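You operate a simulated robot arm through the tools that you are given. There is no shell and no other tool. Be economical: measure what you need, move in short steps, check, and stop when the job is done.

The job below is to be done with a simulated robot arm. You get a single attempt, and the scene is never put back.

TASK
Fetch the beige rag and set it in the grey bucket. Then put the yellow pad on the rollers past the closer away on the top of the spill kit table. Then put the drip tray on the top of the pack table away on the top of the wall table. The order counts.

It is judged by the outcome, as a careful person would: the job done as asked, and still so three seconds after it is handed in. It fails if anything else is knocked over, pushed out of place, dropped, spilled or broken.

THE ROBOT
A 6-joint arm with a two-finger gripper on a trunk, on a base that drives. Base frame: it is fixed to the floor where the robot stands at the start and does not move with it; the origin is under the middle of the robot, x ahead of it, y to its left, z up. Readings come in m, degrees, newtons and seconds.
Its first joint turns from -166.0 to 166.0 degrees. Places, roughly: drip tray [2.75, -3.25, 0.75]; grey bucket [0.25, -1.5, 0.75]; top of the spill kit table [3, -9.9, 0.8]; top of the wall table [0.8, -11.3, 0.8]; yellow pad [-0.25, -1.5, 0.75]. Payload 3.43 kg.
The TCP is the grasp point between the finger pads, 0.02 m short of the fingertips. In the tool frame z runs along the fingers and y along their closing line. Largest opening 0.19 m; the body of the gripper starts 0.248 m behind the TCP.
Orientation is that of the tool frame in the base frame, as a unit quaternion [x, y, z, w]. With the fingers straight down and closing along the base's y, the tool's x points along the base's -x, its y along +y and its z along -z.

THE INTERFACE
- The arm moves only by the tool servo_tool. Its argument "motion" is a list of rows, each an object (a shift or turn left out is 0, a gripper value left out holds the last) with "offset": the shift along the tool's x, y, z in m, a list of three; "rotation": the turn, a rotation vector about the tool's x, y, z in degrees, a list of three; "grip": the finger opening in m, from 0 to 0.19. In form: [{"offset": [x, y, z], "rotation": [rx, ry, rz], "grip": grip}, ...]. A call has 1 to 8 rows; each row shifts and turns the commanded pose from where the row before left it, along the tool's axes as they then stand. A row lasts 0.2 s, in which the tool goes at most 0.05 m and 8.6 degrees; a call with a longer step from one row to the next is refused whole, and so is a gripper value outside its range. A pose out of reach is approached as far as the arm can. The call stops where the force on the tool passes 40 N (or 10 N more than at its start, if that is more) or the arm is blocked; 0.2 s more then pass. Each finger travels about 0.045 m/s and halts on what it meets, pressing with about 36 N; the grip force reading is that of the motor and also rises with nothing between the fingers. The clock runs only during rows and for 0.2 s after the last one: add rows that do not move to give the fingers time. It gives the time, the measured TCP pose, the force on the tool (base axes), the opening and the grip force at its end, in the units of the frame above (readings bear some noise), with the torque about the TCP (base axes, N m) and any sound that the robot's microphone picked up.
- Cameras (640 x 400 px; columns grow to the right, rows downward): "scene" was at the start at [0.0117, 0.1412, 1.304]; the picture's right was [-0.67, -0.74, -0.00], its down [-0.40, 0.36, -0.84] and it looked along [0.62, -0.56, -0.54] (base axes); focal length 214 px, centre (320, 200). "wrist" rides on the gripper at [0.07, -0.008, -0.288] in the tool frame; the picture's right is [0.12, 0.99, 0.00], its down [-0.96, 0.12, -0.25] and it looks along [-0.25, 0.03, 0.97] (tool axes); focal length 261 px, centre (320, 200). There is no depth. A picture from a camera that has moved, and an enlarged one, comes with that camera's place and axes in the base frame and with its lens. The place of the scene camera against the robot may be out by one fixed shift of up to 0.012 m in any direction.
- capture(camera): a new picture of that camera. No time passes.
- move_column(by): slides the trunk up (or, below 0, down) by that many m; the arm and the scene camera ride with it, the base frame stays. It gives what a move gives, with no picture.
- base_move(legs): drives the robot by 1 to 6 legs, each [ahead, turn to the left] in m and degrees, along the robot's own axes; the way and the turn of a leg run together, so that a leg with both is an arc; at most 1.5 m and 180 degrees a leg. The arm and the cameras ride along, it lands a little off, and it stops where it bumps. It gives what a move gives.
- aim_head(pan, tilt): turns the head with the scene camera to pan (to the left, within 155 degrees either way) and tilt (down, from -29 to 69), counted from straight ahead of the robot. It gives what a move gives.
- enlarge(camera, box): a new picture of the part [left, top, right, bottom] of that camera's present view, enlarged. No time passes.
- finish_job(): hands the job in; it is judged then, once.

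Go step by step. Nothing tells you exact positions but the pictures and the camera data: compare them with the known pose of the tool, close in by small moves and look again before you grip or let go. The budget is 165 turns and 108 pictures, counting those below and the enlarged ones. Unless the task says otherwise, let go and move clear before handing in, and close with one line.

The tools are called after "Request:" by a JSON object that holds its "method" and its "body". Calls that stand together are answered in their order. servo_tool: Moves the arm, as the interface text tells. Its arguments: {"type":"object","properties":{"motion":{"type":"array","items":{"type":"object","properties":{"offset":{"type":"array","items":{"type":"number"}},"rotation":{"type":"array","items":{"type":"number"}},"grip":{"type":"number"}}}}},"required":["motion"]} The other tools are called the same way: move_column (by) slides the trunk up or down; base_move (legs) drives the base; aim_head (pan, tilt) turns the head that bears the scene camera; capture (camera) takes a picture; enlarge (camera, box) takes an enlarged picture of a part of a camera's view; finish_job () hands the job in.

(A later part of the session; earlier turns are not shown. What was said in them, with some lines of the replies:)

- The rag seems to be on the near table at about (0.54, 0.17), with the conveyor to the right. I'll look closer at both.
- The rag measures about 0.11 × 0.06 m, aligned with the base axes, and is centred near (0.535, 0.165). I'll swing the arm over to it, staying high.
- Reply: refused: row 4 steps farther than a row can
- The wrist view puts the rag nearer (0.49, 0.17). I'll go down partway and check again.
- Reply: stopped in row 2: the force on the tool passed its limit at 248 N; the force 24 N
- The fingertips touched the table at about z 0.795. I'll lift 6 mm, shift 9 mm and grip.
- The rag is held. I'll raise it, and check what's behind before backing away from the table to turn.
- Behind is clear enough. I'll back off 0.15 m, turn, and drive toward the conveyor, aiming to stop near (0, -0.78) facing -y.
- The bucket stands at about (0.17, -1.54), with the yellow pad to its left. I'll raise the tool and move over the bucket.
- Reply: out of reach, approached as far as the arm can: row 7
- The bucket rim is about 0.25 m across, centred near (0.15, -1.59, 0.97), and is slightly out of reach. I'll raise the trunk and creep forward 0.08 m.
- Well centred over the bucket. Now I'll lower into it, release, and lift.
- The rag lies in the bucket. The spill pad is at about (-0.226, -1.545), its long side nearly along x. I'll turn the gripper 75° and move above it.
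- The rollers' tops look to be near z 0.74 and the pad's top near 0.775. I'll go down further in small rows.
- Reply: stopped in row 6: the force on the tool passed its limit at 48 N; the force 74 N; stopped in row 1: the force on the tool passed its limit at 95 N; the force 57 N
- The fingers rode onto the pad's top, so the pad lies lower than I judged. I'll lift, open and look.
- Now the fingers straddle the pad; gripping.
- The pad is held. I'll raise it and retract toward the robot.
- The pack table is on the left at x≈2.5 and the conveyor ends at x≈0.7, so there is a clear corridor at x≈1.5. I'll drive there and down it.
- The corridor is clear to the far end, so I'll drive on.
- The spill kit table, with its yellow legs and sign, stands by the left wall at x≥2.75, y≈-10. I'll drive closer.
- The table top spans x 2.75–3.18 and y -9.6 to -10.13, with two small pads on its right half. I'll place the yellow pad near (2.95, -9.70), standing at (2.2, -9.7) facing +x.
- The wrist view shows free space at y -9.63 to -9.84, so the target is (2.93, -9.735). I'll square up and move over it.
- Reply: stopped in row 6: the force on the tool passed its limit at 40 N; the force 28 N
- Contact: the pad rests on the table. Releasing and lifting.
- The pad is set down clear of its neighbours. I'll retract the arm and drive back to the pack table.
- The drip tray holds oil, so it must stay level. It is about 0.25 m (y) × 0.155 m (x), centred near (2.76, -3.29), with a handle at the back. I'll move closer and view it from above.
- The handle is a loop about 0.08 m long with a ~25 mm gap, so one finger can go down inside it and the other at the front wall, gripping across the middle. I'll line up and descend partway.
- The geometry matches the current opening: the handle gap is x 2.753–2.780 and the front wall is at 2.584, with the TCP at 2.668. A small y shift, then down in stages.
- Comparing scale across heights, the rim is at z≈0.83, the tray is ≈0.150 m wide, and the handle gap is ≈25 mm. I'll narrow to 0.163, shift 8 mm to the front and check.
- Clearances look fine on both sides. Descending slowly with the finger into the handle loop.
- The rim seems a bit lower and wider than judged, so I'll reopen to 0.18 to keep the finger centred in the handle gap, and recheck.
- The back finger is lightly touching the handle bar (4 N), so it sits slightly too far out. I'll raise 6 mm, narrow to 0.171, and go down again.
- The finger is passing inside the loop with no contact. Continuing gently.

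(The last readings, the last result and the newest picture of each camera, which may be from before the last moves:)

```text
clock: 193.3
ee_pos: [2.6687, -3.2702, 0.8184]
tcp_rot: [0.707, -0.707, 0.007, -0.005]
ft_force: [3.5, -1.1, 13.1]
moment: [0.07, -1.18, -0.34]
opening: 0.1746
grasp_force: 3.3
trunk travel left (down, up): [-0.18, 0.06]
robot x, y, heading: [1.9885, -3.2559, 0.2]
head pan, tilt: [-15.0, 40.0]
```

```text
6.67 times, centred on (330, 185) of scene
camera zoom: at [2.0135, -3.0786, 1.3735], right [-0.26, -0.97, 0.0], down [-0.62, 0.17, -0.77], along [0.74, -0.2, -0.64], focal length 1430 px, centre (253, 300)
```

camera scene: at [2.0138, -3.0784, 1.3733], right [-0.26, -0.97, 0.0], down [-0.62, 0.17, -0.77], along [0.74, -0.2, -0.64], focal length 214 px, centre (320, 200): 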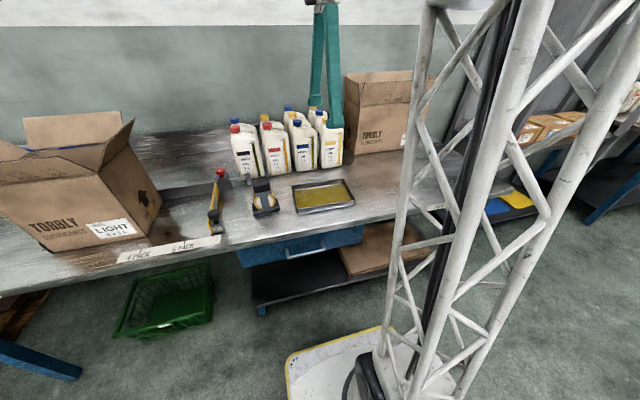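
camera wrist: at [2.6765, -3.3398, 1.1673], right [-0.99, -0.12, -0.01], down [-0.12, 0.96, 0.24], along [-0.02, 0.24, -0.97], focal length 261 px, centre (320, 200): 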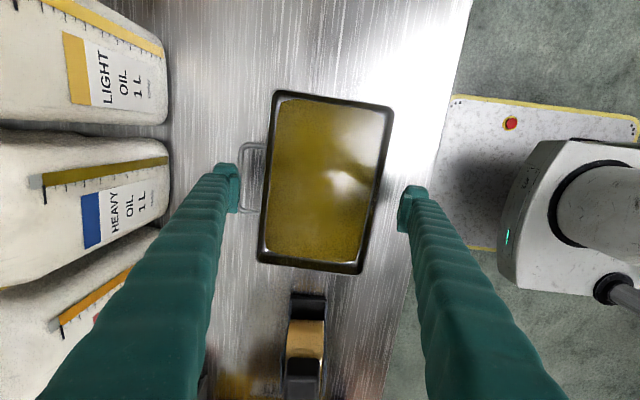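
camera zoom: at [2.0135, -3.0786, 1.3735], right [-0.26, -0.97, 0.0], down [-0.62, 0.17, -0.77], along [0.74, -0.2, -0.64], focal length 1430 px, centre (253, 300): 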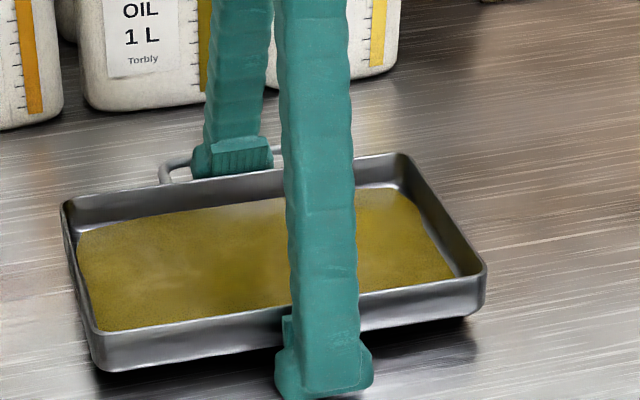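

The back finger is pressing and the tray may be tipping; I'll raise slowly at once and look.

Request:
{"method": "servo_tool", "body": {"motion": [{"offset": [0, 0, -0.002]}, {"offset": [0, 0, -0.003]}, {"offset": [0, 0, -0.004]}, {"offset": [0, 0, -0.004]}, {"offset": [0, 0, -0.006]}, {"offset": [0, 0, -0.006]}]}}

Request:
{"method": "enlarge", "body": {"camera": "scene", "box": [290, 155, 370, 225]}}

Request:
{"method": "enlarge", "body": {"camera": "wrist", "box": [210, 70, 430, 290]}}

```text
clock: 194.7
ee_pos: [2.6679, -3.2713, 0.8414]
tcp_rot: [0.707, -0.707, 0.005, -0.005]
ft_force: [-0.1, -0.2, -1.2]
moment: [-0.01, 0.04, 0.0]
opening: 0.1711
grasp_force: 0.0
trunk travel left (down, up): [-0.18, 0.06]
robot x, y, heading: [1.9859, -3.2572, -0.1]
head pan, tilt: [-15.0, 40.0]
```

```text
5.71 times, centred on (330, 190) of scene
camera zoom: at [2.0137, -3.0785, 1.3732], right [-0.26, -0.97, 0.0], down [-0.62, 0.17, -0.77], along [0.74, -0.2, -0.64], focal length 1226 px, centre (263, 257)
```

zoom: 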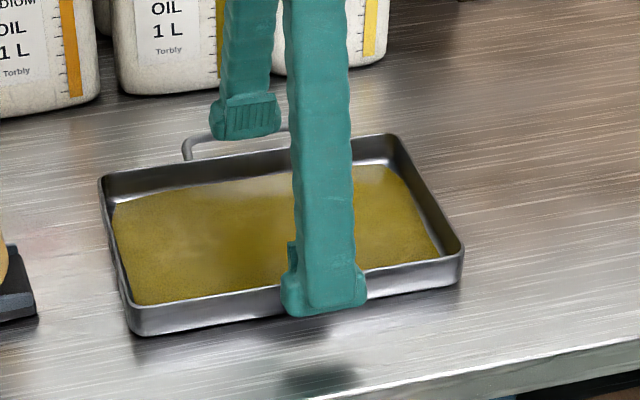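

```text
1.82 times, centred on (320, 180) of wrist
camera zoom: at [2.6717, -3.3408, 1.1315], right [-0.99, -0.12, -0.01], down [-0.12, 0.96, 0.24], along [-0.02, 0.24, -0.97], focal length 474 px, centre (320, 236)
```

zoom: 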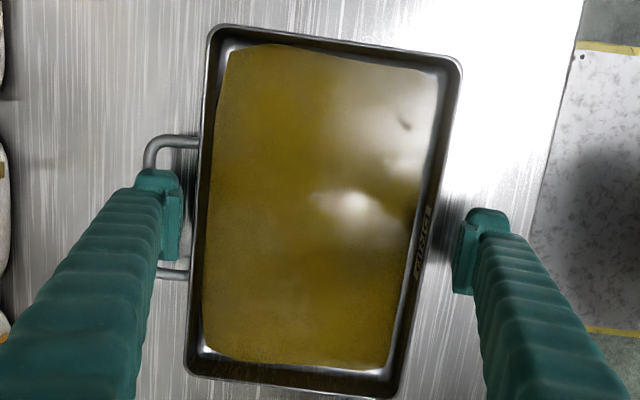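

The tray settled flat again with no visible spill. The free slot lies between those two openings, so I'll try 0.176 and watch the forces in small steps.

Request:
{"method": "servo_tool", "body": {"motion": [{"grip": 0.176}, {"offset": [0, 0, 0.005]}, {"offset": [0, 0, 0.005]}]}}

Request:
{"method": "servo_tool", "body": {"motion": [{"offset": [0, 0, 0.003]}, {"offset": [0, 0, 0.003]}]}}

```text
clock: 195.5
ee_pos: [2.6675, -3.2702, 0.832]
tcp_rot: [0.708, -0.706, 0.005, -0.005]
ft_force: [-0.1, -0.5, 0.5]
moment: [0.01, 0.0, -0.02]
opening: 0.1758
grasp_force: 0.0
trunk travel left (down, up): [-0.18, 0.06]
robot x, y, heading: [1.9842, -3.2568, -0.3]
head pan, tilt: [-15.0, 40.0]
```

```text
clock: 196.1
ee_pos: [2.6669, -3.2702, 0.8261]
tcp_rot: [0.707, -0.707, 0.006, -0.005]
ft_force: [-1.3, -0.9, 0.0]
moment: [-0.01, -0.04, -0.05]
opening: 0.1755
grasp_force: 0.1
trunk travel left (down, up): [-0.18, 0.06]
robot x, y, heading: [1.986, -3.2573, -0.1]
head pan, tilt: [-15.0, 40.0]
```

Request:
{"method": "servo_tool", "body": {"motion": [{"offset": [0, 0, 0.003], "grip": 0.1748}, {"offset": [0, 0, 0.002]}]}}

Request:
{"method": "servo_tool", "body": {"motion": [{"offset": [0, 0, 0.003]}]}}

Request:
{"method": "enlarge", "body": {"camera": "wrist", "box": [210, 90, 430, 250]}}

```text
clock: 196.7
ee_pos: [2.6676, -3.2705, 0.8212]
tcp_rot: [0.708, -0.706, 0.006, -0.005]
ft_force: [-1.3, 0.6, 0.9]
moment: [-0.02, -0.18, 0.09]
opening: 0.175
grasp_force: 0.1
trunk travel left (down, up): [-0.18, 0.06]
robot x, y, heading: [1.9861, -3.2588, -0.0]
head pan, tilt: [-15.0, 40.0]
```

```text
clock: 197.1
ee_pos: [2.668, -3.2707, 0.8184]
tcp_rot: [-0.707, 0.707, -0.006, 0.005]
ft_force: [1.2, -1.1, 6.5]
moment: [-0.01, -0.59, -0.14]
opening: 0.1765
grasp_force: 1.0
trunk travel left (down, up): [-0.18, 0.06]
robot x, y, heading: [1.9875, -3.2556, 0.0]
head pan, tilt: [-15.0, 40.0]
```

```text
2.50 times, centred on (320, 170) of wrist
camera zoom: at [2.6722, -3.3412, 1.1085], right [-0.99, -0.12, -0.02], down [-0.12, 0.96, 0.24], along [-0.01, 0.24, -0.97], focal length 652 px, centre (320, 275)
```

zoom: 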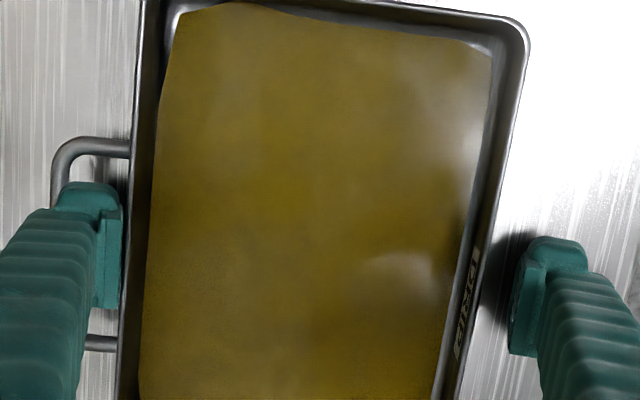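

The finger is in the slot and meets something at tip z≈0.80. I'll back off 3 mm, where forces were nil, and close there.

Request:
{"method": "servo_tool", "body": {"motion": [{"offset": [0, 0, -0.002]}, {"offset": [0, 0, -0.0015]}, {"grip": 0.17}, {"grip": 0.166}, {"grip": 0.162}, {"grip": 0.158}, {"grip": 0.154}, {"grip": 0.15}]}}

Request:
{"method": "enlarge", "body": {"camera": "wrist", "box": [210, 90, 430, 250]}}

Request:
{"method": "enlarge", "body": {"camera": "scene", "box": [290, 155, 370, 225]}}

```text
clock: 198.9
ee_pos: [2.6685, -3.2702, 0.8224]
tcp_rot: [0.708, -0.706, 0.006, -0.005]
ft_force: [6.2, 0.2, 13.2]
moment: [0.01, -1.34, 0.15]
opening: 0.1571
grasp_force: 29.0
trunk travel left (down, up): [-0.18, 0.06]
robot x, y, heading: [1.9821, -3.258, -0.0]
head pan, tilt: [-15.0, 40.0]
```

```text
2.50 times, centred on (320, 170) of wrist
camera zoom: at [2.6716, -3.3412, 1.112], right [-0.99, -0.12, -0.02], down [-0.12, 0.96, 0.24], along [-0.01, 0.24, -0.97], focal length 652 px, centre (320, 275)
```

zoom: 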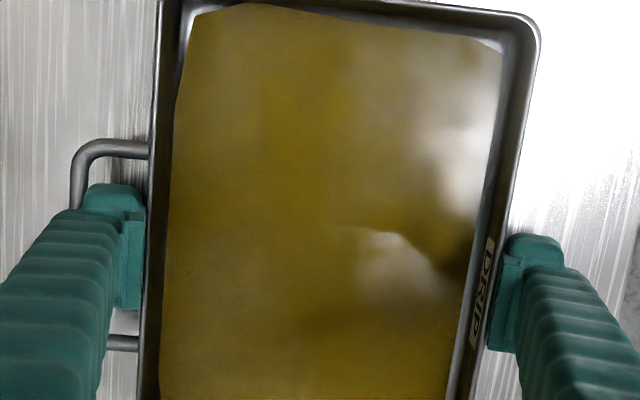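

```text
5.71 times, centred on (330, 190) of scene
camera zoom: at [2.0134, -3.0785, 1.3733], right [-0.26, -0.97, 0.0], down [-0.62, 0.17, -0.77], along [0.74, -0.2, -0.64], focal length 1226 px, centre (263, 257)
```

zoom: 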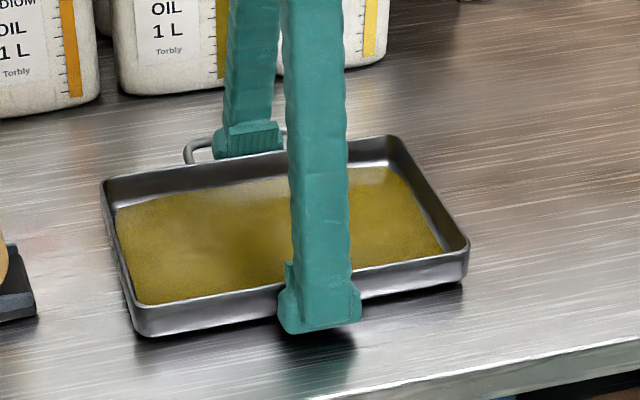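

The slot between bar and rim is too tight for the fingertip. Instead I'll grip across the walls just beside the handle (-y side) with deep pad engagement, and test it with a tiny lift.

Request:
{"method": "servo_tool", "body": {"motion": [{"grip": 0.165}, {"grip": 0.174}, {"offset": [0, 0, -0.004], "grip": 0.1755}, {"offset": [0, 0, -0.008]}, {"offset": [0, 0, -0.02]}, {"offset": [0.038, 0, 0], "grip": 0.182}, {"offset": [0.038, 0, 0]}]}}

Request:
{"method": "capture", "body": {"camera": "wrist"}}

Request:
{"method": "enlarge", "body": {"camera": "scene", "box": [290, 155, 370, 225]}}

```text
clock: 200.5
ee_pos: [2.6679, -3.3473, 0.8541]
tcp_rot: [0.707, -0.707, 0.006, -0.004]
ft_force: [0.5, 0.1, 0.6]
moment: [-0.08, 0.03, -0.01]
opening: 0.182
grasp_force: 0.0
trunk travel left (down, up): [-0.18, 0.06]
robot x, y, heading: [1.9863, -3.2595, -0.1]
head pan, tilt: [-15.0, 40.0]
```

```text
34 pictures are left
camera wrist: at [2.6724, -3.4171, 1.1436], right [-0.99, -0.12, -0.01], down [-0.12, 0.96, 0.24], along [-0.02, 0.24, -0.97], focal length 261 px, centre (320, 200)
```

wrist: 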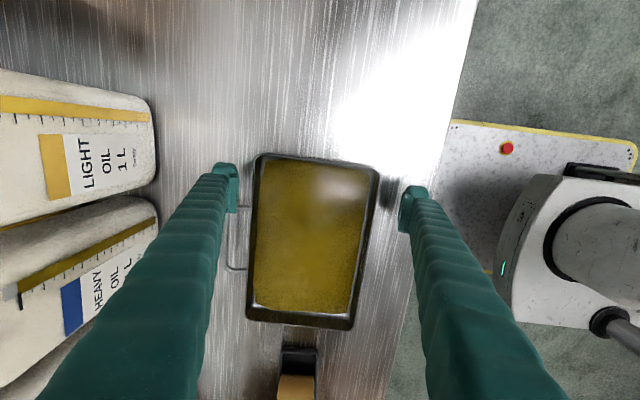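

```text
5.71 times, centred on (330, 190) of scene
camera zoom: at [2.0136, -3.0781, 1.3732], right [-0.26, -0.97, 0.0], down [-0.62, 0.17, -0.77], along [0.74, -0.2, -0.64], focal length 1226 px, centre (263, 257)
```

zoom: 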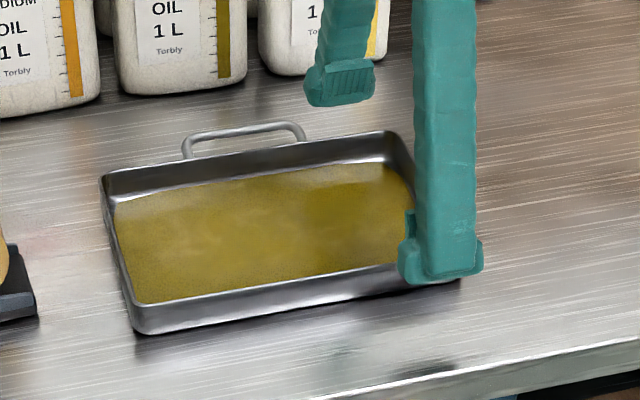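

Request:
{"method": "servo_tool", "body": {"motion": [{"offset": [0, 0, 0.01]}, {"offset": [0, 0, 0.008]}, {"offset": [0, 0, 0.006]}, {"offset": [0, 0, 0.004]}, {"offset": [0, 0, 0.004]}]}}

Request:
{"method": "servo_tool", "body": {"motion": [{"offset": [0, 0, 0.004]}, {"offset": [0, 0, 0.003]}]}}

Request:
{"method": "servo_tool", "body": {"motion": [{"offset": [0, 0, 0.003]}, {"offset": [0, 0, 0.003]}]}}

```text
clock: 201.7
ee_pos: [2.6677, -3.3478, 0.8228]
tcp_rot: [0.708, -0.706, 0.006, -0.005]
ft_force: [0.3, 0.0, 0.4]
moment: [-0.05, 0.0, 0.0]
opening: 0.1821
grasp_force: 0.1
trunk travel left (down, up): [-0.18, 0.06]
robot x, y, heading: [1.9863, -3.2619, -0.2]
head pan, tilt: [-15.0, 40.0]
```

```text
clock: 202.3
ee_pos: [2.6691, -3.3474, 0.8145]
tcp_rot: [0.707, -0.707, 0.006, -0.003]
ft_force: [-0.6, 0.3, -0.2]
moment: [0.04, -0.01, 0.01]
opening: 0.1818
grasp_force: 0.1
trunk travel left (down, up): [-0.18, 0.06]
robot x, y, heading: [1.9888, -3.2582, -0.3]
head pan, tilt: [-15.0, 40.0]
```

```text
clock: 202.9
ee_pos: [2.6696, -3.3468, 0.8097]
tcp_rot: [0.708, -0.706, 0.007, -0.005]
ft_force: [2.0, 0.6, 10.5]
moment: [0.0, 1.12, -0.12]
opening: 0.1827
grasp_force: 0.7
trunk travel left (down, up): [-0.18, 0.06]
robot x, y, heading: [1.9826, -3.2539, 0.1]
head pan, tilt: [-15.0, 40.0]
```

The front fingertip touched the table (z≈0.787). I'll raise 2 mm, take out the 0.9° tilt, then close.

Request:
{"method": "servo_tool", "body": {"motion": [{"offset": [0, 0, -0.003], "rotation": [-0.9, 0, 0]}, {"grip": 0.172}, {"grip": 0.166}, {"grip": 0.162}, {"grip": 0.158}, {"grip": 0.154}, {"grip": 0.15}, {"grip": 0.14}]}}

Request:
{"method": "servo_tool", "body": {"motion": [{"grip": 0.14}, {"grip": 0.14}]}}

Request:
{"method": "enlarge", "body": {"camera": "scene", "box": [290, 155, 370, 225]}}

```text
clock: 204.7
ee_pos: [2.668, -3.3471, 0.8126]
tcp_rot: [0.708, -0.707, 0.001, 0.001]
ft_force: [-0.5, 0.8, 3.1]
moment: [-0.05, 0.16, -0.17]
opening: 0.1617
grasp_force: 36.1
trunk travel left (down, up): [-0.18, 0.06]
robot x, y, heading: [1.9878, -3.2549, 0.2]
head pan, tilt: [-15.0, 40.0]
```

```text
clock: 205.3
ee_pos: [2.6676, -3.3458, 0.8123]
tcp_rot: [0.707, -0.707, 0.001, 0.001]
ft_force: [-1.0, -0.4, 4.3]
moment: [-0.06, 0.14, -0.22]
opening: 0.1619
grasp_force: 36.2
trunk travel left (down, up): [-0.18, 0.06]
robot x, y, heading: [1.9851, -3.2563, 0.1]
head pan, tilt: [-15.0, 40.0]
```

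```text
5.71 times, centred on (330, 190) of scene
camera zoom: at [2.0136, -3.0785, 1.3733], right [-0.26, -0.97, 0.0], down [-0.62, 0.17, -0.77], along [0.74, -0.2, -0.64], focal length 1226 px, centre (263, 257)
```

zoom: 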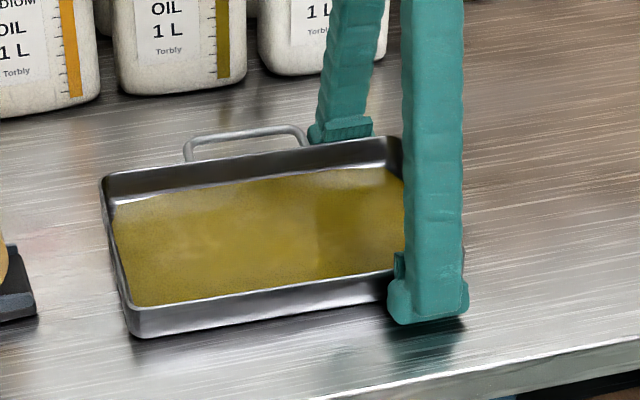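

Firm grip at 0.162. Tiny test lift.

Request:
{"method": "servo_tool", "body": {"motion": [{"offset": [0, 0, -0.003]}, {"offset": [0, 0, -0.004]}, {"offset": [0, 0, -0.004]}, {"offset": [0, 0, 0]}]}}

Request:
{"method": "enlarge", "body": {"camera": "scene", "box": [290, 155, 370, 225]}}

```text
clock: 206.3
ee_pos: [2.6673, -3.3487, 0.8242]
tcp_rot: [0.708, -0.706, 0.0, 0.0]
ft_force: [-1.2, 0.0, -2.1]
moment: [-0.14, 0.01, -0.03]
opening: 0.1617
grasp_force: 35.6
trunk travel left (down, up): [-0.18, 0.06]
robot x, y, heading: [1.9868, -3.2599, 0.2]
head pan, tilt: [-15.0, 40.0]
```

```text
5.71 times, centred on (330, 190) of scene
camera zoom: at [2.0137, -3.0785, 1.3732], right [-0.26, -0.97, 0.0], down [-0.62, 0.17, -0.77], along [0.74, -0.2, -0.64], focal length 1226 px, centre (263, 257)
```

zoom: 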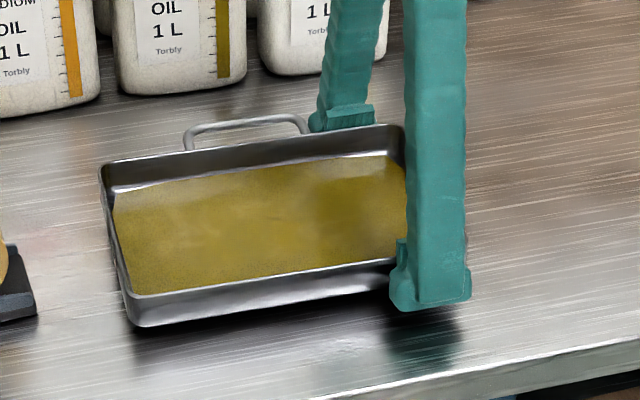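

The tray weighs only about 0.2 kg and lifts level. I'll raise further and check it stays level.

Request:
{"method": "servo_tool", "body": {"motion": [{"offset": [0, 0, -0.01]}, {"offset": [0, 0, -0.02]}, {"offset": [0, 0, -0.02]}, {"offset": [0, 0, -0.02]}, {"offset": [0, 0, -0.02]}, {"offset": [0, 0, -0.01]}, {"offset": [0, 0, 0]}]}}

Request:
{"method": "capture", "body": {"camera": "scene"}}

```text
clock: 207.9
ee_pos: [2.6671, -3.3467, 0.9244]
tcp_rot: [0.708, -0.706, 0.0, 0.001]
ft_force: [-0.5, 0.2, -0.9]
moment: [-0.14, 0.01, -0.02]
opening: 0.1617
grasp_force: 36.2
trunk travel left (down, up): [-0.18, 0.06]
robot x, y, heading: [1.987, -3.2548, 0.2]
head pan, tilt: [-15.0, 40.0]
```

```text
30 pictures are left
camera scene: at [2.0137, -3.0785, 1.3732], right [-0.26, -0.97, 0.0], down [-0.62, 0.17, -0.77], along [0.74, -0.2, -0.64], focal length 214 px, centre (320, 200)
```

scene: 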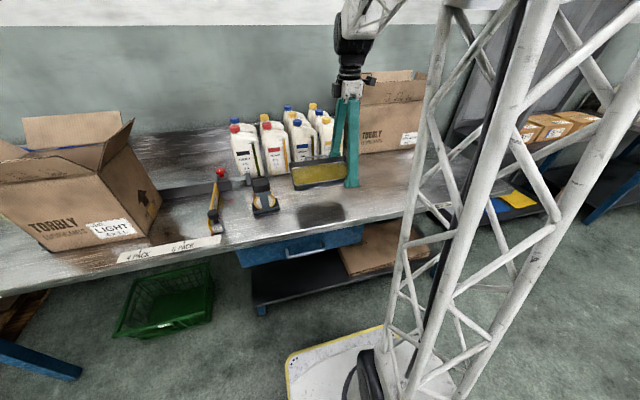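

Request:
{"method": "servo_tool", "body": {"motion": [{"offset": [0, 0, -0.015]}, {"offset": [0, 0, -0.025]}, {"offset": [0, 0, -0.03]}, {"offset": [0, 0, -0.03]}, {"offset": [0, 0.01, -0.02]}, {"offset": [0, 0.02, -0.01]}, {"offset": [0, 0.025, 0]}, {"offset": [0, 0.025, 0]}]}}

Request:
{"method": "servo_tool", "body": {"motion": [{"offset": [0, 0.025, 0]}, {"offset": [0, 0.025, 0]}, {"offset": [0, 0.025, 0]}, {"offset": [0, 0.02, 0]}, {"offset": [0, 0.015, 0]}, {"offset": [0, 0.005, 0]}]}}

Request:
{"method": "base_move", "body": {"legs": [[-0.25, 0], [-0.2, 0]]}}

Request:
{"method": "capture", "body": {"camera": "wrist"}}

```text
clock: 209.7
ee_pos: [2.5861, -3.3478, 1.0542]
tcp_rot: [0.708, -0.706, -0.001, 0.002]
ft_force: [0.2, 0.7, -1.8]
moment: [-0.17, 0.15, 0.01]
opening: 0.1613
grasp_force: 36.0
trunk travel left (down, up): [-0.18, 0.06]
robot x, y, heading: [1.9889, -3.2552, -0.0]
head pan, tilt: [-15.0, 40.0]
```

```text
clock: 211.1
ee_pos: [2.4725, -3.348, 1.0523]
tcp_rot: [0.708, -0.706, 0.0, 0.001]
ft_force: [0.7, 0.4, -2.9]
moment: [-0.13, 0.04, -0.02]
opening: 0.1613
grasp_force: 36.2
trunk travel left (down, up): [-0.18, 0.06]
robot x, y, heading: [1.9838, -3.2584, 0.1]
head pan, tilt: [-15.0, 40.0]
```

```text
clock: 214.1
ee_pos: [2.0212, -3.346, 1.0528]
tcp_rot: [0.709, -0.705, 0.0, 0.001]
ft_force: [0.0, -0.2, -2.9]
moment: [-0.1, 0.07, 0.0]
opening: 0.1605
grasp_force: 36.3
trunk travel left (down, up): [-0.18, 0.06]
robot x, y, heading: [1.5344, -3.26, 0.4]
head pan, tilt: [-15.0, 40.0]
```

```text
29 pictures are left
camera wrist: at [2.03, -3.416, 1.3422], right [-0.99, -0.13, 0.0], down [-0.12, 0.96, 0.25], along [-0.03, 0.24, -0.97], focal length 261 px, centre (320, 200)
```

wrist: 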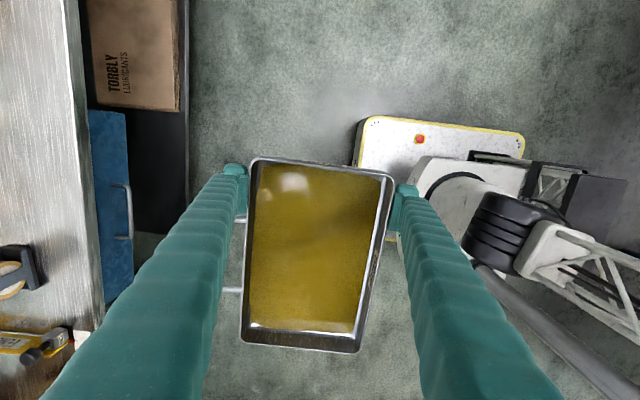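

The tray is stable. Driving toward the wall table in stages, watching the grip.

Request:
{"method": "base_move", "body": {"legs": [[0, -88.3], [1.2, 0]]}}

Request:
{"method": "base_move", "body": {"legs": [[1.5, 0], [1.5, 0]]}}

Request:
{"method": "capture", "body": {"camera": "wrist"}}

```text
clock: 224.2
ee_pos: [1.527, -4.9618, 1.0537]
tcp_rot: [-0.03, 1.0, 0.001, -0.001]
ft_force: [-0.4, 0.6, -2.4]
moment: [0.02, 0.14, -0.03]
opening: 0.1599
grasp_force: 36.4
trunk travel left (down, up): [-0.18, 0.06]
robot x, y, heading: [1.5862, -4.4714, -86.3]
head pan, tilt: [-15.0, 40.0]
```

```text
clock: 238.6
ee_pos: [1.7982, -7.9273, 1.0529]
tcp_rot: [-0.054, 0.999, 0.0, -0.001]
ft_force: [-1.0, 0.0, -2.2]
moment: [0.01, 0.17, 0.02]
opening: 0.1586
grasp_force: 35.9
trunk travel left (down, up): [-0.18, 0.06]
robot x, y, heading: [1.8347, -7.432, -83.9]
head pan, tilt: [-15.0, 40.0]
```

```text
28 pictures are left
camera wrist: at [1.7303, -7.9437, 1.3423], right [-0.23, 0.97, 0.0], down [0.94, 0.22, 0.25], along [0.24, 0.06, -0.97], focal length 261 px, centre (320, 200)
```

wrist: 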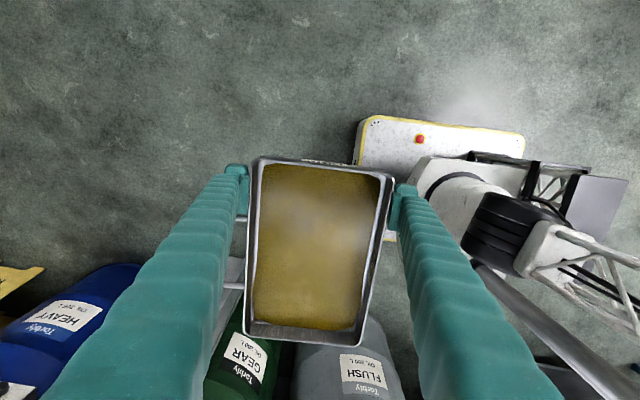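

The tray's far end is creeping down slightly (about 2–3°), so I'll re-level it with a small wrist turn and continue promptly.

Request:
{"method": "servo_tool", "body": {"motion": [{"rotation": [0, -0.7, 0]}, {"rotation": [0, -1, 0]}, {"rotation": [0, -0.8, 0]}]}}

Request:
{"method": "base_move", "body": {"legs": [[0, -8.5], [1.5, 0], [0.6, 0]]}}

Request:
{"method": "aim_head", "body": {"pan": -15, "tilt": 25}}

Request:
{"method": "capture", "body": {"camera": "scene"}}

Request:
{"method": "capture", "body": {"camera": "wrist"}}

```text
clock: 239.3
ee_pos: [1.7994, -7.9259, 1.0517]
tcp_rot: [-0.054, 0.998, 0.001, 0.021]
ft_force: [-0.4, 0.1, -2.5]
moment: [-0.02, 0.16, 0.05]
opening: 0.1585
grasp_force: 35.6
trunk travel left (down, up): [-0.18, 0.06]
robot x, y, heading: [1.8354, -7.4298, -83.8]
head pan, tilt: [-15.0, 40.0]
```

```text
clock: 250.3
ee_pos: [1.5783, -9.9825, 1.053]
tcp_rot: [0.038, 0.999, 0.0, 0.02]
ft_force: [-0.4, 0.1, -1.6]
moment: [-0.01, 0.11, 0.03]
opening: 0.1578
grasp_force: 35.9
trunk travel left (down, up): [-0.18, 0.06]
robot x, y, heading: [1.7036, -9.5056, -94.3]
head pan, tilt: [-15.0, 40.0]
```

```text
clock: 251.1
ee_pos: [1.5775, -9.9832, 1.0535]
tcp_rot: [0.038, 0.999, -0.001, 0.021]
ft_force: [0.2, -0.4, -1.8]
moment: [0.02, 0.17, -0.01]
opening: 0.1575
grasp_force: 35.8
trunk travel left (down, up): [-0.18, 0.06]
robot x, y, heading: [1.706, -9.5062, -94.3]
head pan, tilt: [-15.0, 25.0]
```

```text
27 pictures are left
camera scene: at [1.8823, -9.5458, 1.3965], right [-0.94, 0.33, 0.0], down [0.14, 0.4, -0.91], along [-0.3, -0.85, -0.42], focal length 214 px, centre (320, 200)
```

scene: 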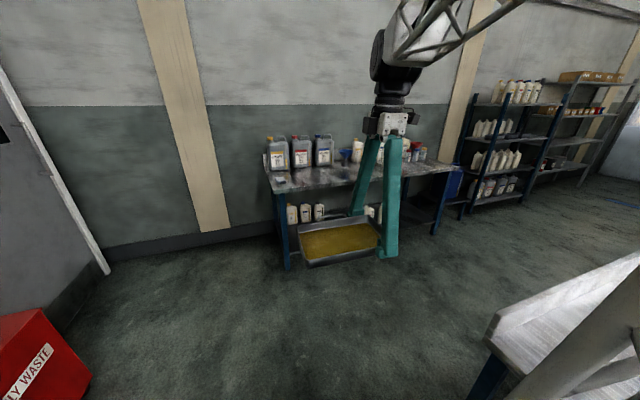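

```text
26 pictures are left
camera wrist: at [1.4954, -9.9859, 1.3387], right [-0.04, 1.0, 0.0], down [0.96, 0.04, 0.29], along [0.29, 0.01, -0.96], focal length 261 px, centre (320, 200)
```

wrist: 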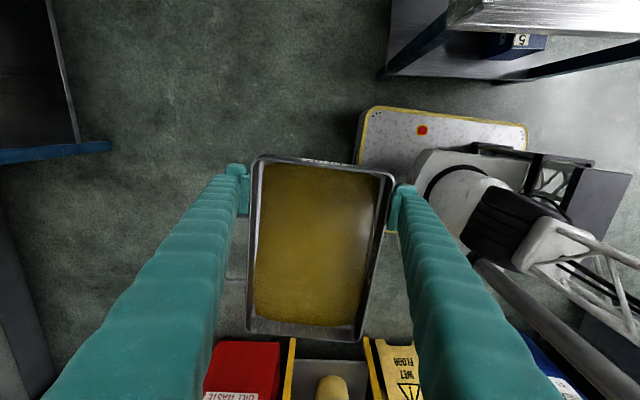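

Request:
{"method": "enlarge", "body": {"camera": "scene", "box": [250, 120, 470, 280]}}

```text
2.50 times, centred on (360, 200) of scene
camera zoom: at [1.8823, -9.5458, 1.3965], right [-0.94, 0.33, 0.0], down [0.14, 0.4, -0.91], along [-0.3, -0.85, -0.42], focal length 536 px, centre (220, 200)
```

zoom: 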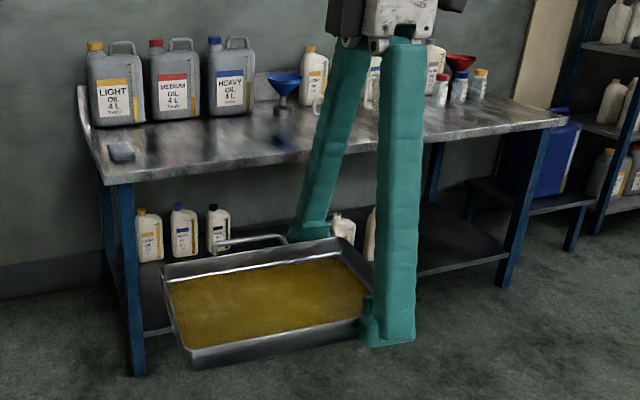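

The wall table's front strip is free: the front edge is at y≈-10.98 and the jugs stand at the back. I'll drive 0.95 m forward, then reach out to about (1.3, -11.2).

Request:
{"method": "base_move", "body": {"legs": [[0.95, 2]]}}

Request:
{"method": "capture", "body": {"camera": "wrist"}}

```text
clock: 256.0
ee_pos: [1.5382, -10.9341, 1.0522]
tcp_rot: [0.022, 1.0, 0.0, 0.022]
ft_force: [0.0, 0.1, -0.6]
moment: [0.01, 0.18, 0.0]
opening: 0.1573
grasp_force: 36.1
trunk travel left (down, up): [-0.18, 0.06]
robot x, y, heading: [1.6467, -10.4534, -92.5]
head pan, tilt: [-15.0, 25.0]
```

```text
24 pictures are left
camera wrist: at [1.4541, -10.9389, 1.3387], right [-0.08, 1.0, 0.0], down [0.95, 0.07, 0.29], along [0.29, 0.02, -0.96], focal length 261 px, centre (320, 200)
```

wrist: 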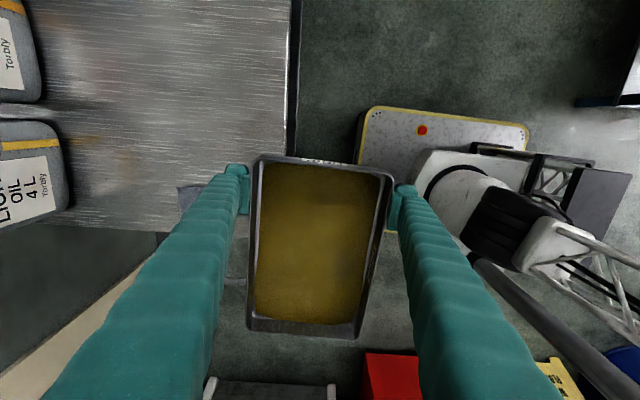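

Request:
{"method": "servo_tool", "body": {"motion": [{"offset": [0.01, -0.0105, -0.0005]}, {"offset": [0.022, -0.024, -0.001]}, {"offset": [0.025, -0.027, -0.0011]}, {"offset": [0.025, -0.027, -0.0011]}, {"offset": [0.025, -0.027, -0.0011]}, {"offset": [0.025, -0.027, -0.0011]}, {"offset": [0.025, -0.027, -0.0011]}, {"offset": [0.025, -0.027, -0.0011]}]}}

Request:
{"method": "servo_tool", "body": {"motion": [{"offset": [0.024, -0.026, -0.001]}, {"offset": [0.0145, -0.0155, -0.0006]}, {"offset": [0.007, -0.008, -0.0003]}, {"offset": [0, 0, 0.01]}, {"offset": [0, 0, 0.025]}, {"offset": [0, 0, 0.03]}, {"offset": [0, 0, 0.03]}, {"offset": [0, 0, 0.015]}]}}

Request:
{"method": "capture", "body": {"camera": "wrist"}}

Request:
{"method": "capture", "body": {"camera": "scene"}}

```text
clock: 257.8
ee_pos: [1.3461, -11.1186, 1.0533]
tcp_rot: [0.021, 1.0, 0.0, 0.021]
ft_force: [0.2, 0.1, -1.5]
moment: [-0.14, 0.24, -0.04]
opening: 0.1573
grasp_force: 35.9
trunk travel left (down, up): [-0.18, 0.06]
robot x, y, heading: [1.6451, -10.449, -92.8]
head pan, tilt: [-15.0, 25.0]
```

```text
clock: 259.6
ee_pos: [1.3031, -11.1687, 0.9429]
tcp_rot: [0.023, 1.0, 0.0, 0.021]
ft_force: [0.4, 0.4, -1.5]
moment: [-0.01, 0.15, 0.02]
opening: 0.1572
grasp_force: 35.5
trunk travel left (down, up): [-0.18, 0.06]
robot x, y, heading: [1.6501, -10.4529, -92.7]
head pan, tilt: [-15.0, 25.0]
```

```text
23 pictures are left
camera wrist: at [1.2202, -11.1742, 1.2277], right [-0.08, 1.0, 0.0], down [0.95, 0.07, 0.29], along [0.29, 0.02, -0.96], focal length 261 px, centre (320, 200)
```

wrist: 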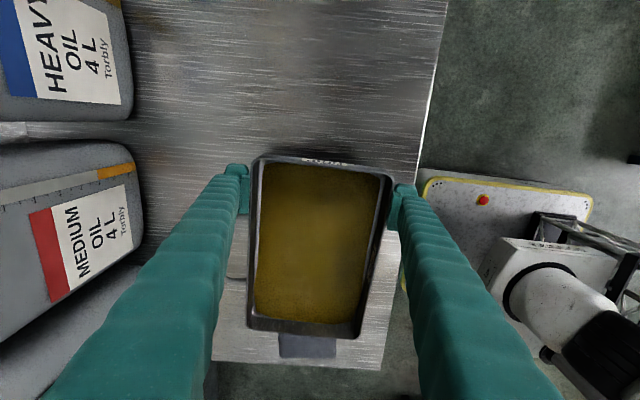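

```text
22 pictures are left
camera scene: at [1.8264, -10.4866, 1.3966], right [-0.95, 0.3, 0.0], down [0.13, 0.4, -0.91], along [-0.27, -0.86, -0.42], focal length 214 px, centre (320, 200)
```

scene: 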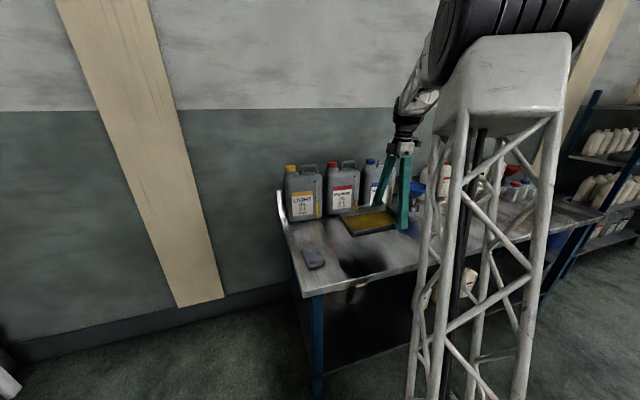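

Request:
{"method": "servo_tool", "body": {"motion": [{"offset": [0, 0, 0.01]}, {"offset": [0, 0, 0.02]}, {"offset": [0, 0, 0.025]}, {"offset": [0, 0, 0.02]}, {"offset": [0, 0, 0.01]}]}}

Request:
{"method": "enlarge", "body": {"camera": "scene", "box": [310, 170, 430, 270]}}

```text
clock: 260.8
ee_pos: [1.3074, -11.1683, 0.8578]
tcp_rot: [0.022, 1.0, -0.001, 0.021]
ft_force: [0.9, 0.5, -1.8]
moment: [0.01, 0.17, -0.01]
opening: 0.1571
grasp_force: 36.4
trunk travel left (down, up): [-0.18, 0.06]
robot x, y, heading: [1.645, -10.4505, -92.4]
head pan, tilt: [-15.0, 25.0]
```

```text
4.00 times, centred on (370, 220) of scene
camera zoom: at [1.8264, -10.4866, 1.3966], right [-0.95, 0.3, 0.0], down [0.13, 0.4, -0.91], along [-0.27, -0.86, -0.42], focal length 858 px, centre (120, 120)
```

zoom: 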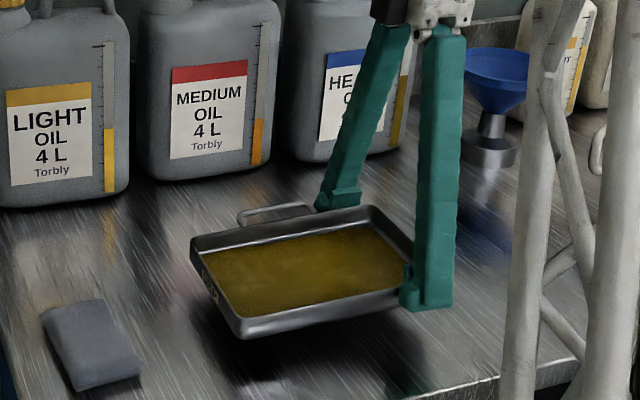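

Request:
{"method": "servo_tool", "body": {"motion": [{"offset": [0, 0, 0.005]}, {"offset": [0, 0, 0.005]}, {"offset": [0, 0, 0.005]}, {"offset": [0, 0, 0.005]}]}}

Request:
{"method": "servo_tool", "body": {"motion": [{"offset": [0, 0, 0.003]}, {"offset": [0, 0, 0.003]}]}}

Request:
{"method": "enlarge", "body": {"camera": "scene", "box": [310, 170, 430, 270]}}

```text
clock: 261.8
ee_pos: [1.307, -11.1694, 0.838]
tcp_rot: [0.021, 1.0, 0.001, 0.021]
ft_force: [-0.2, 0.0, -1.8]
moment: [-0.03, 0.14, 0.03]
opening: 0.157
grasp_force: 36.2
trunk travel left (down, up): [-0.18, 0.06]
robot x, y, heading: [1.6469, -10.4536, -92.4]
head pan, tilt: [-15.0, 25.0]
```

```text
clock: 262.4
ee_pos: [1.3076, -11.1701, 0.8319]
tcp_rot: [0.022, 1.0, 0.0, 0.021]
ft_force: [-0.2, 0.3, -2.8]
moment: [-0.02, 0.17, 0.01]
opening: 0.157
grasp_force: 35.5
trunk travel left (down, up): [-0.18, 0.06]
robot x, y, heading: [1.6493, -10.4506, -92.7]
head pan, tilt: [-15.0, 25.0]
```

```text
4.00 times, centred on (370, 220) of scene
camera zoom: at [1.8264, -10.4866, 1.3966], right [-0.95, 0.3, 0.0], down [0.13, 0.4, -0.91], along [-0.27, -0.86, -0.42], focal length 858 px, centre (120, 120)
```

zoom: 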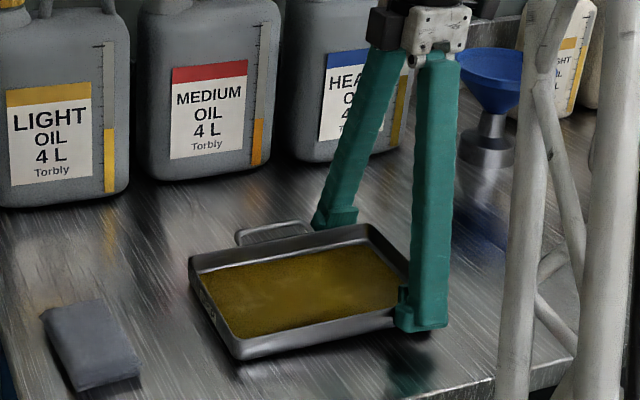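

Request:
{"method": "servo_tool", "body": {"motion": [{"offset": [0, 0, 0.003]}, {"offset": [0, 0, 0.003]}]}}

Request:
{"method": "servo_tool", "body": {"motion": [{"offset": [0, 0, 0.003]}, {"offset": [0, 0, 0.002]}]}}

Request:
{"method": "servo_tool", "body": {"motion": [{"offset": [0, 0, 0.002]}, {"offset": [0, 0, 0.002]}]}}

```text
clock: 263.0
ee_pos: [1.3078, -11.1698, 0.8264]
tcp_rot: [0.022, 1.0, 0.0, 0.021]
ft_force: [-0.4, 0.0, 2.1]
moment: [0.32, -0.61, 0.12]
opening: 0.1566
grasp_force: 35.9
trunk travel left (down, up): [-0.18, 0.06]
robot x, y, heading: [1.6458, -10.4565, -92.2]
head pan, tilt: [-15.0, 25.0]
```

```text
clock: 263.6
ee_pos: [1.3091, -11.17, 0.8214]
tcp_rot: [0.022, 1.0, -0.001, 0.021]
ft_force: [-2.2, -1.4, 13.9]
moment: [1.09, 0.1, -0.08]
opening: 0.1566
grasp_force: 35.6
trunk travel left (down, up): [-0.18, 0.06]
robot x, y, heading: [1.6498, -10.4529, -92.8]
head pan, tilt: [-15.0, 25.0]
```

```text
clock: 264.2
ee_pos: [1.3077, -11.1703, 0.8214]
tcp_rot: [0.022, 1.0, -0.003, 0.021]
ft_force: [2.0, 4.3, 21.1]
moment: [1.34, 0.21, -0.19]
opening: 0.1566
grasp_force: 35.9
trunk travel left (down, up): [-0.18, 0.06]
robot x, y, heading: [1.6498, -10.4498, -92.2]
head pan, tilt: [-15.0, 25.0]
stopped in row 2: the force on the tool passed its limit at 43 N (the readings are from after the stop); the commanded pose is now the measured one
```

The tray is seated on the table. I'll ease up 2 mm and release gently.

Request:
{"method": "servo_tool", "body": {"motion": [{"offset": [0, 0, -0.002]}, {"grip": 0.159}, {"grip": 0.162}, {"grip": 0.166}, {"grip": 0.17}, {"grip": 0.176}, {"grip": 0.18}, {"grip": 0.18}]}}

Request:
{"method": "enlarge", "body": {"camera": "scene", "box": [310, 170, 430, 270]}}

Request:
{"method": "capture", "body": {"camera": "wrist"}}

```text
clock: 266.0
ee_pos: [1.3085, -11.1707, 0.8207]
tcp_rot: [0.022, 1.0, -0.001, 0.02]
ft_force: [0.1, -0.5, -0.5]
moment: [0.0, 0.02, 0.0]
opening: 0.1798
grasp_force: 0.1
trunk travel left (down, up): [-0.18, 0.06]
robot x, y, heading: [1.6491, -10.4539, -92.5]
head pan, tilt: [-15.0, 25.0]
```

```text
4.00 times, centred on (370, 220) of scene
camera zoom: at [1.8264, -10.4866, 1.3966], right [-0.95, 0.3, 0.0], down [0.13, 0.4, -0.91], along [-0.27, -0.86, -0.42], focal length 858 px, centre (120, 120)
```

zoom: 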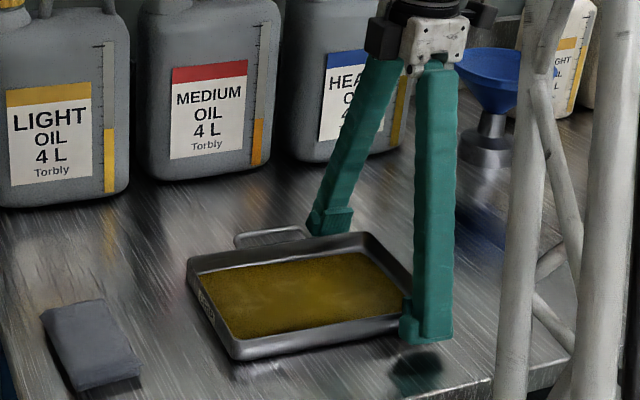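

```text
18 pictures are left
camera wrist: at [1.2255, -11.1749, 1.1079], right [-0.08, 1.0, -0.01], down [0.96, 0.07, 0.29], along [0.29, 0.02, -0.96], focal length 261 px, centre (320, 200)
```

wrist: 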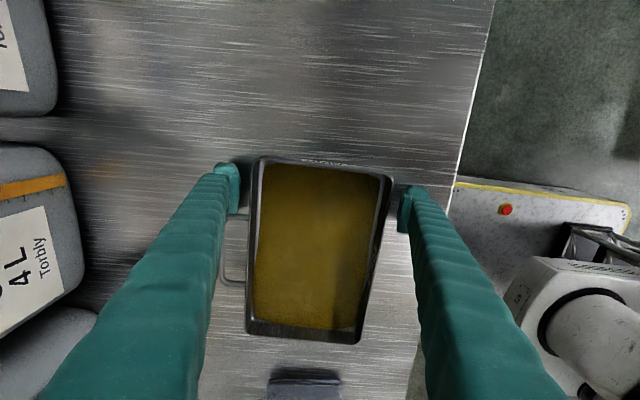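

Request:
{"method": "servo_tool", "body": {"motion": [{"offset": [0, 0, -0.006]}, {"offset": [0, 0, -0.01]}, {"offset": [0, 0, -0.02]}, {"offset": [0, 0, -0.04]}, {"offset": [0, 0, -0.045]}, {"offset": [0, 0, -0.045]}, {"offset": [0, 0, -0.045]}]}}

Request:
{"method": "servo_tool", "body": {"motion": [{"offset": [-0.02, 0.04, 0]}, {"offset": [-0.02, 0.04, 0]}, {"offset": [-0.02, 0.04, 0]}, {"offset": [-0.02, 0.04, 0]}, {"offset": [-0.02, 0.04, 0]}, {"offset": [-0.02, 0.04, 0]}]}}

Request:
{"method": "enlarge", "body": {"camera": "scene", "box": [280, 140, 440, 280]}}

```text
clock: 267.6
ee_pos: [1.3008, -11.1683, 1.0329]
tcp_rot: [0.022, 1.0, -0.002, 0.02]
ft_force: [0.8, 0.0, 0.0]
moment: [0.08, 0.0, -0.01]
opening: 0.1799
grasp_force: 0.2
trunk travel left (down, up): [-0.18, 0.06]
robot x, y, heading: [1.65, -10.4577, -92.6]
head pan, tilt: [-15.0, 25.0]
```

```text
clock: 269.0
ee_pos: [1.4294, -10.934, 1.0363]
tcp_rot: [0.022, 1.0, -0.002, 0.02]
ft_force: [-0.6, 0.0, 0.4]
moment: [0.21, -0.1, 0.0]
opening: 0.1797
grasp_force: 0.1
trunk travel left (down, up): [-0.18, 0.06]
robot x, y, heading: [1.6453, -10.4509, -92.4]
head pan, tilt: [-15.0, 25.0]
```

```text
2.86 times, centred on (360, 210) of scene
camera zoom: at [1.8262, -10.4873, 1.3966], right [-0.95, 0.3, 0.0], down [0.13, 0.4, -0.91], along [-0.27, -0.86, -0.42], focal length 613 px, centre (206, 171)
```

zoom: 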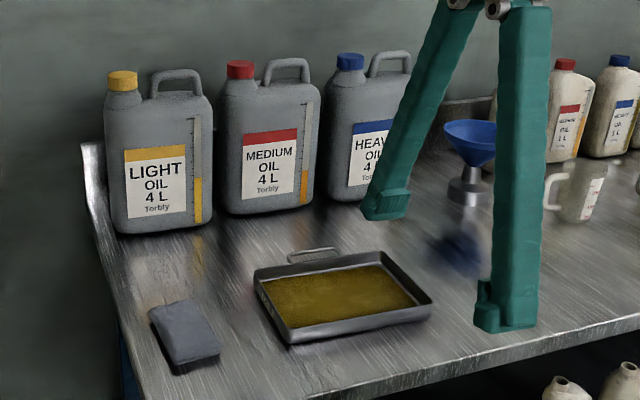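

The tray rests flat on the wall table with its oil inside, and the gripper is clear. All three placements are made in order, so I'm handing in.

Request:
{"method": "finish_job", "body": {}}

```text
The job is handed in.
```

The job is done in the order asked and handed in: the beige rag is in the grey bucket, the yellow pad is on the spill kit table, and the drip tray is on the wall table with its oil still in it.
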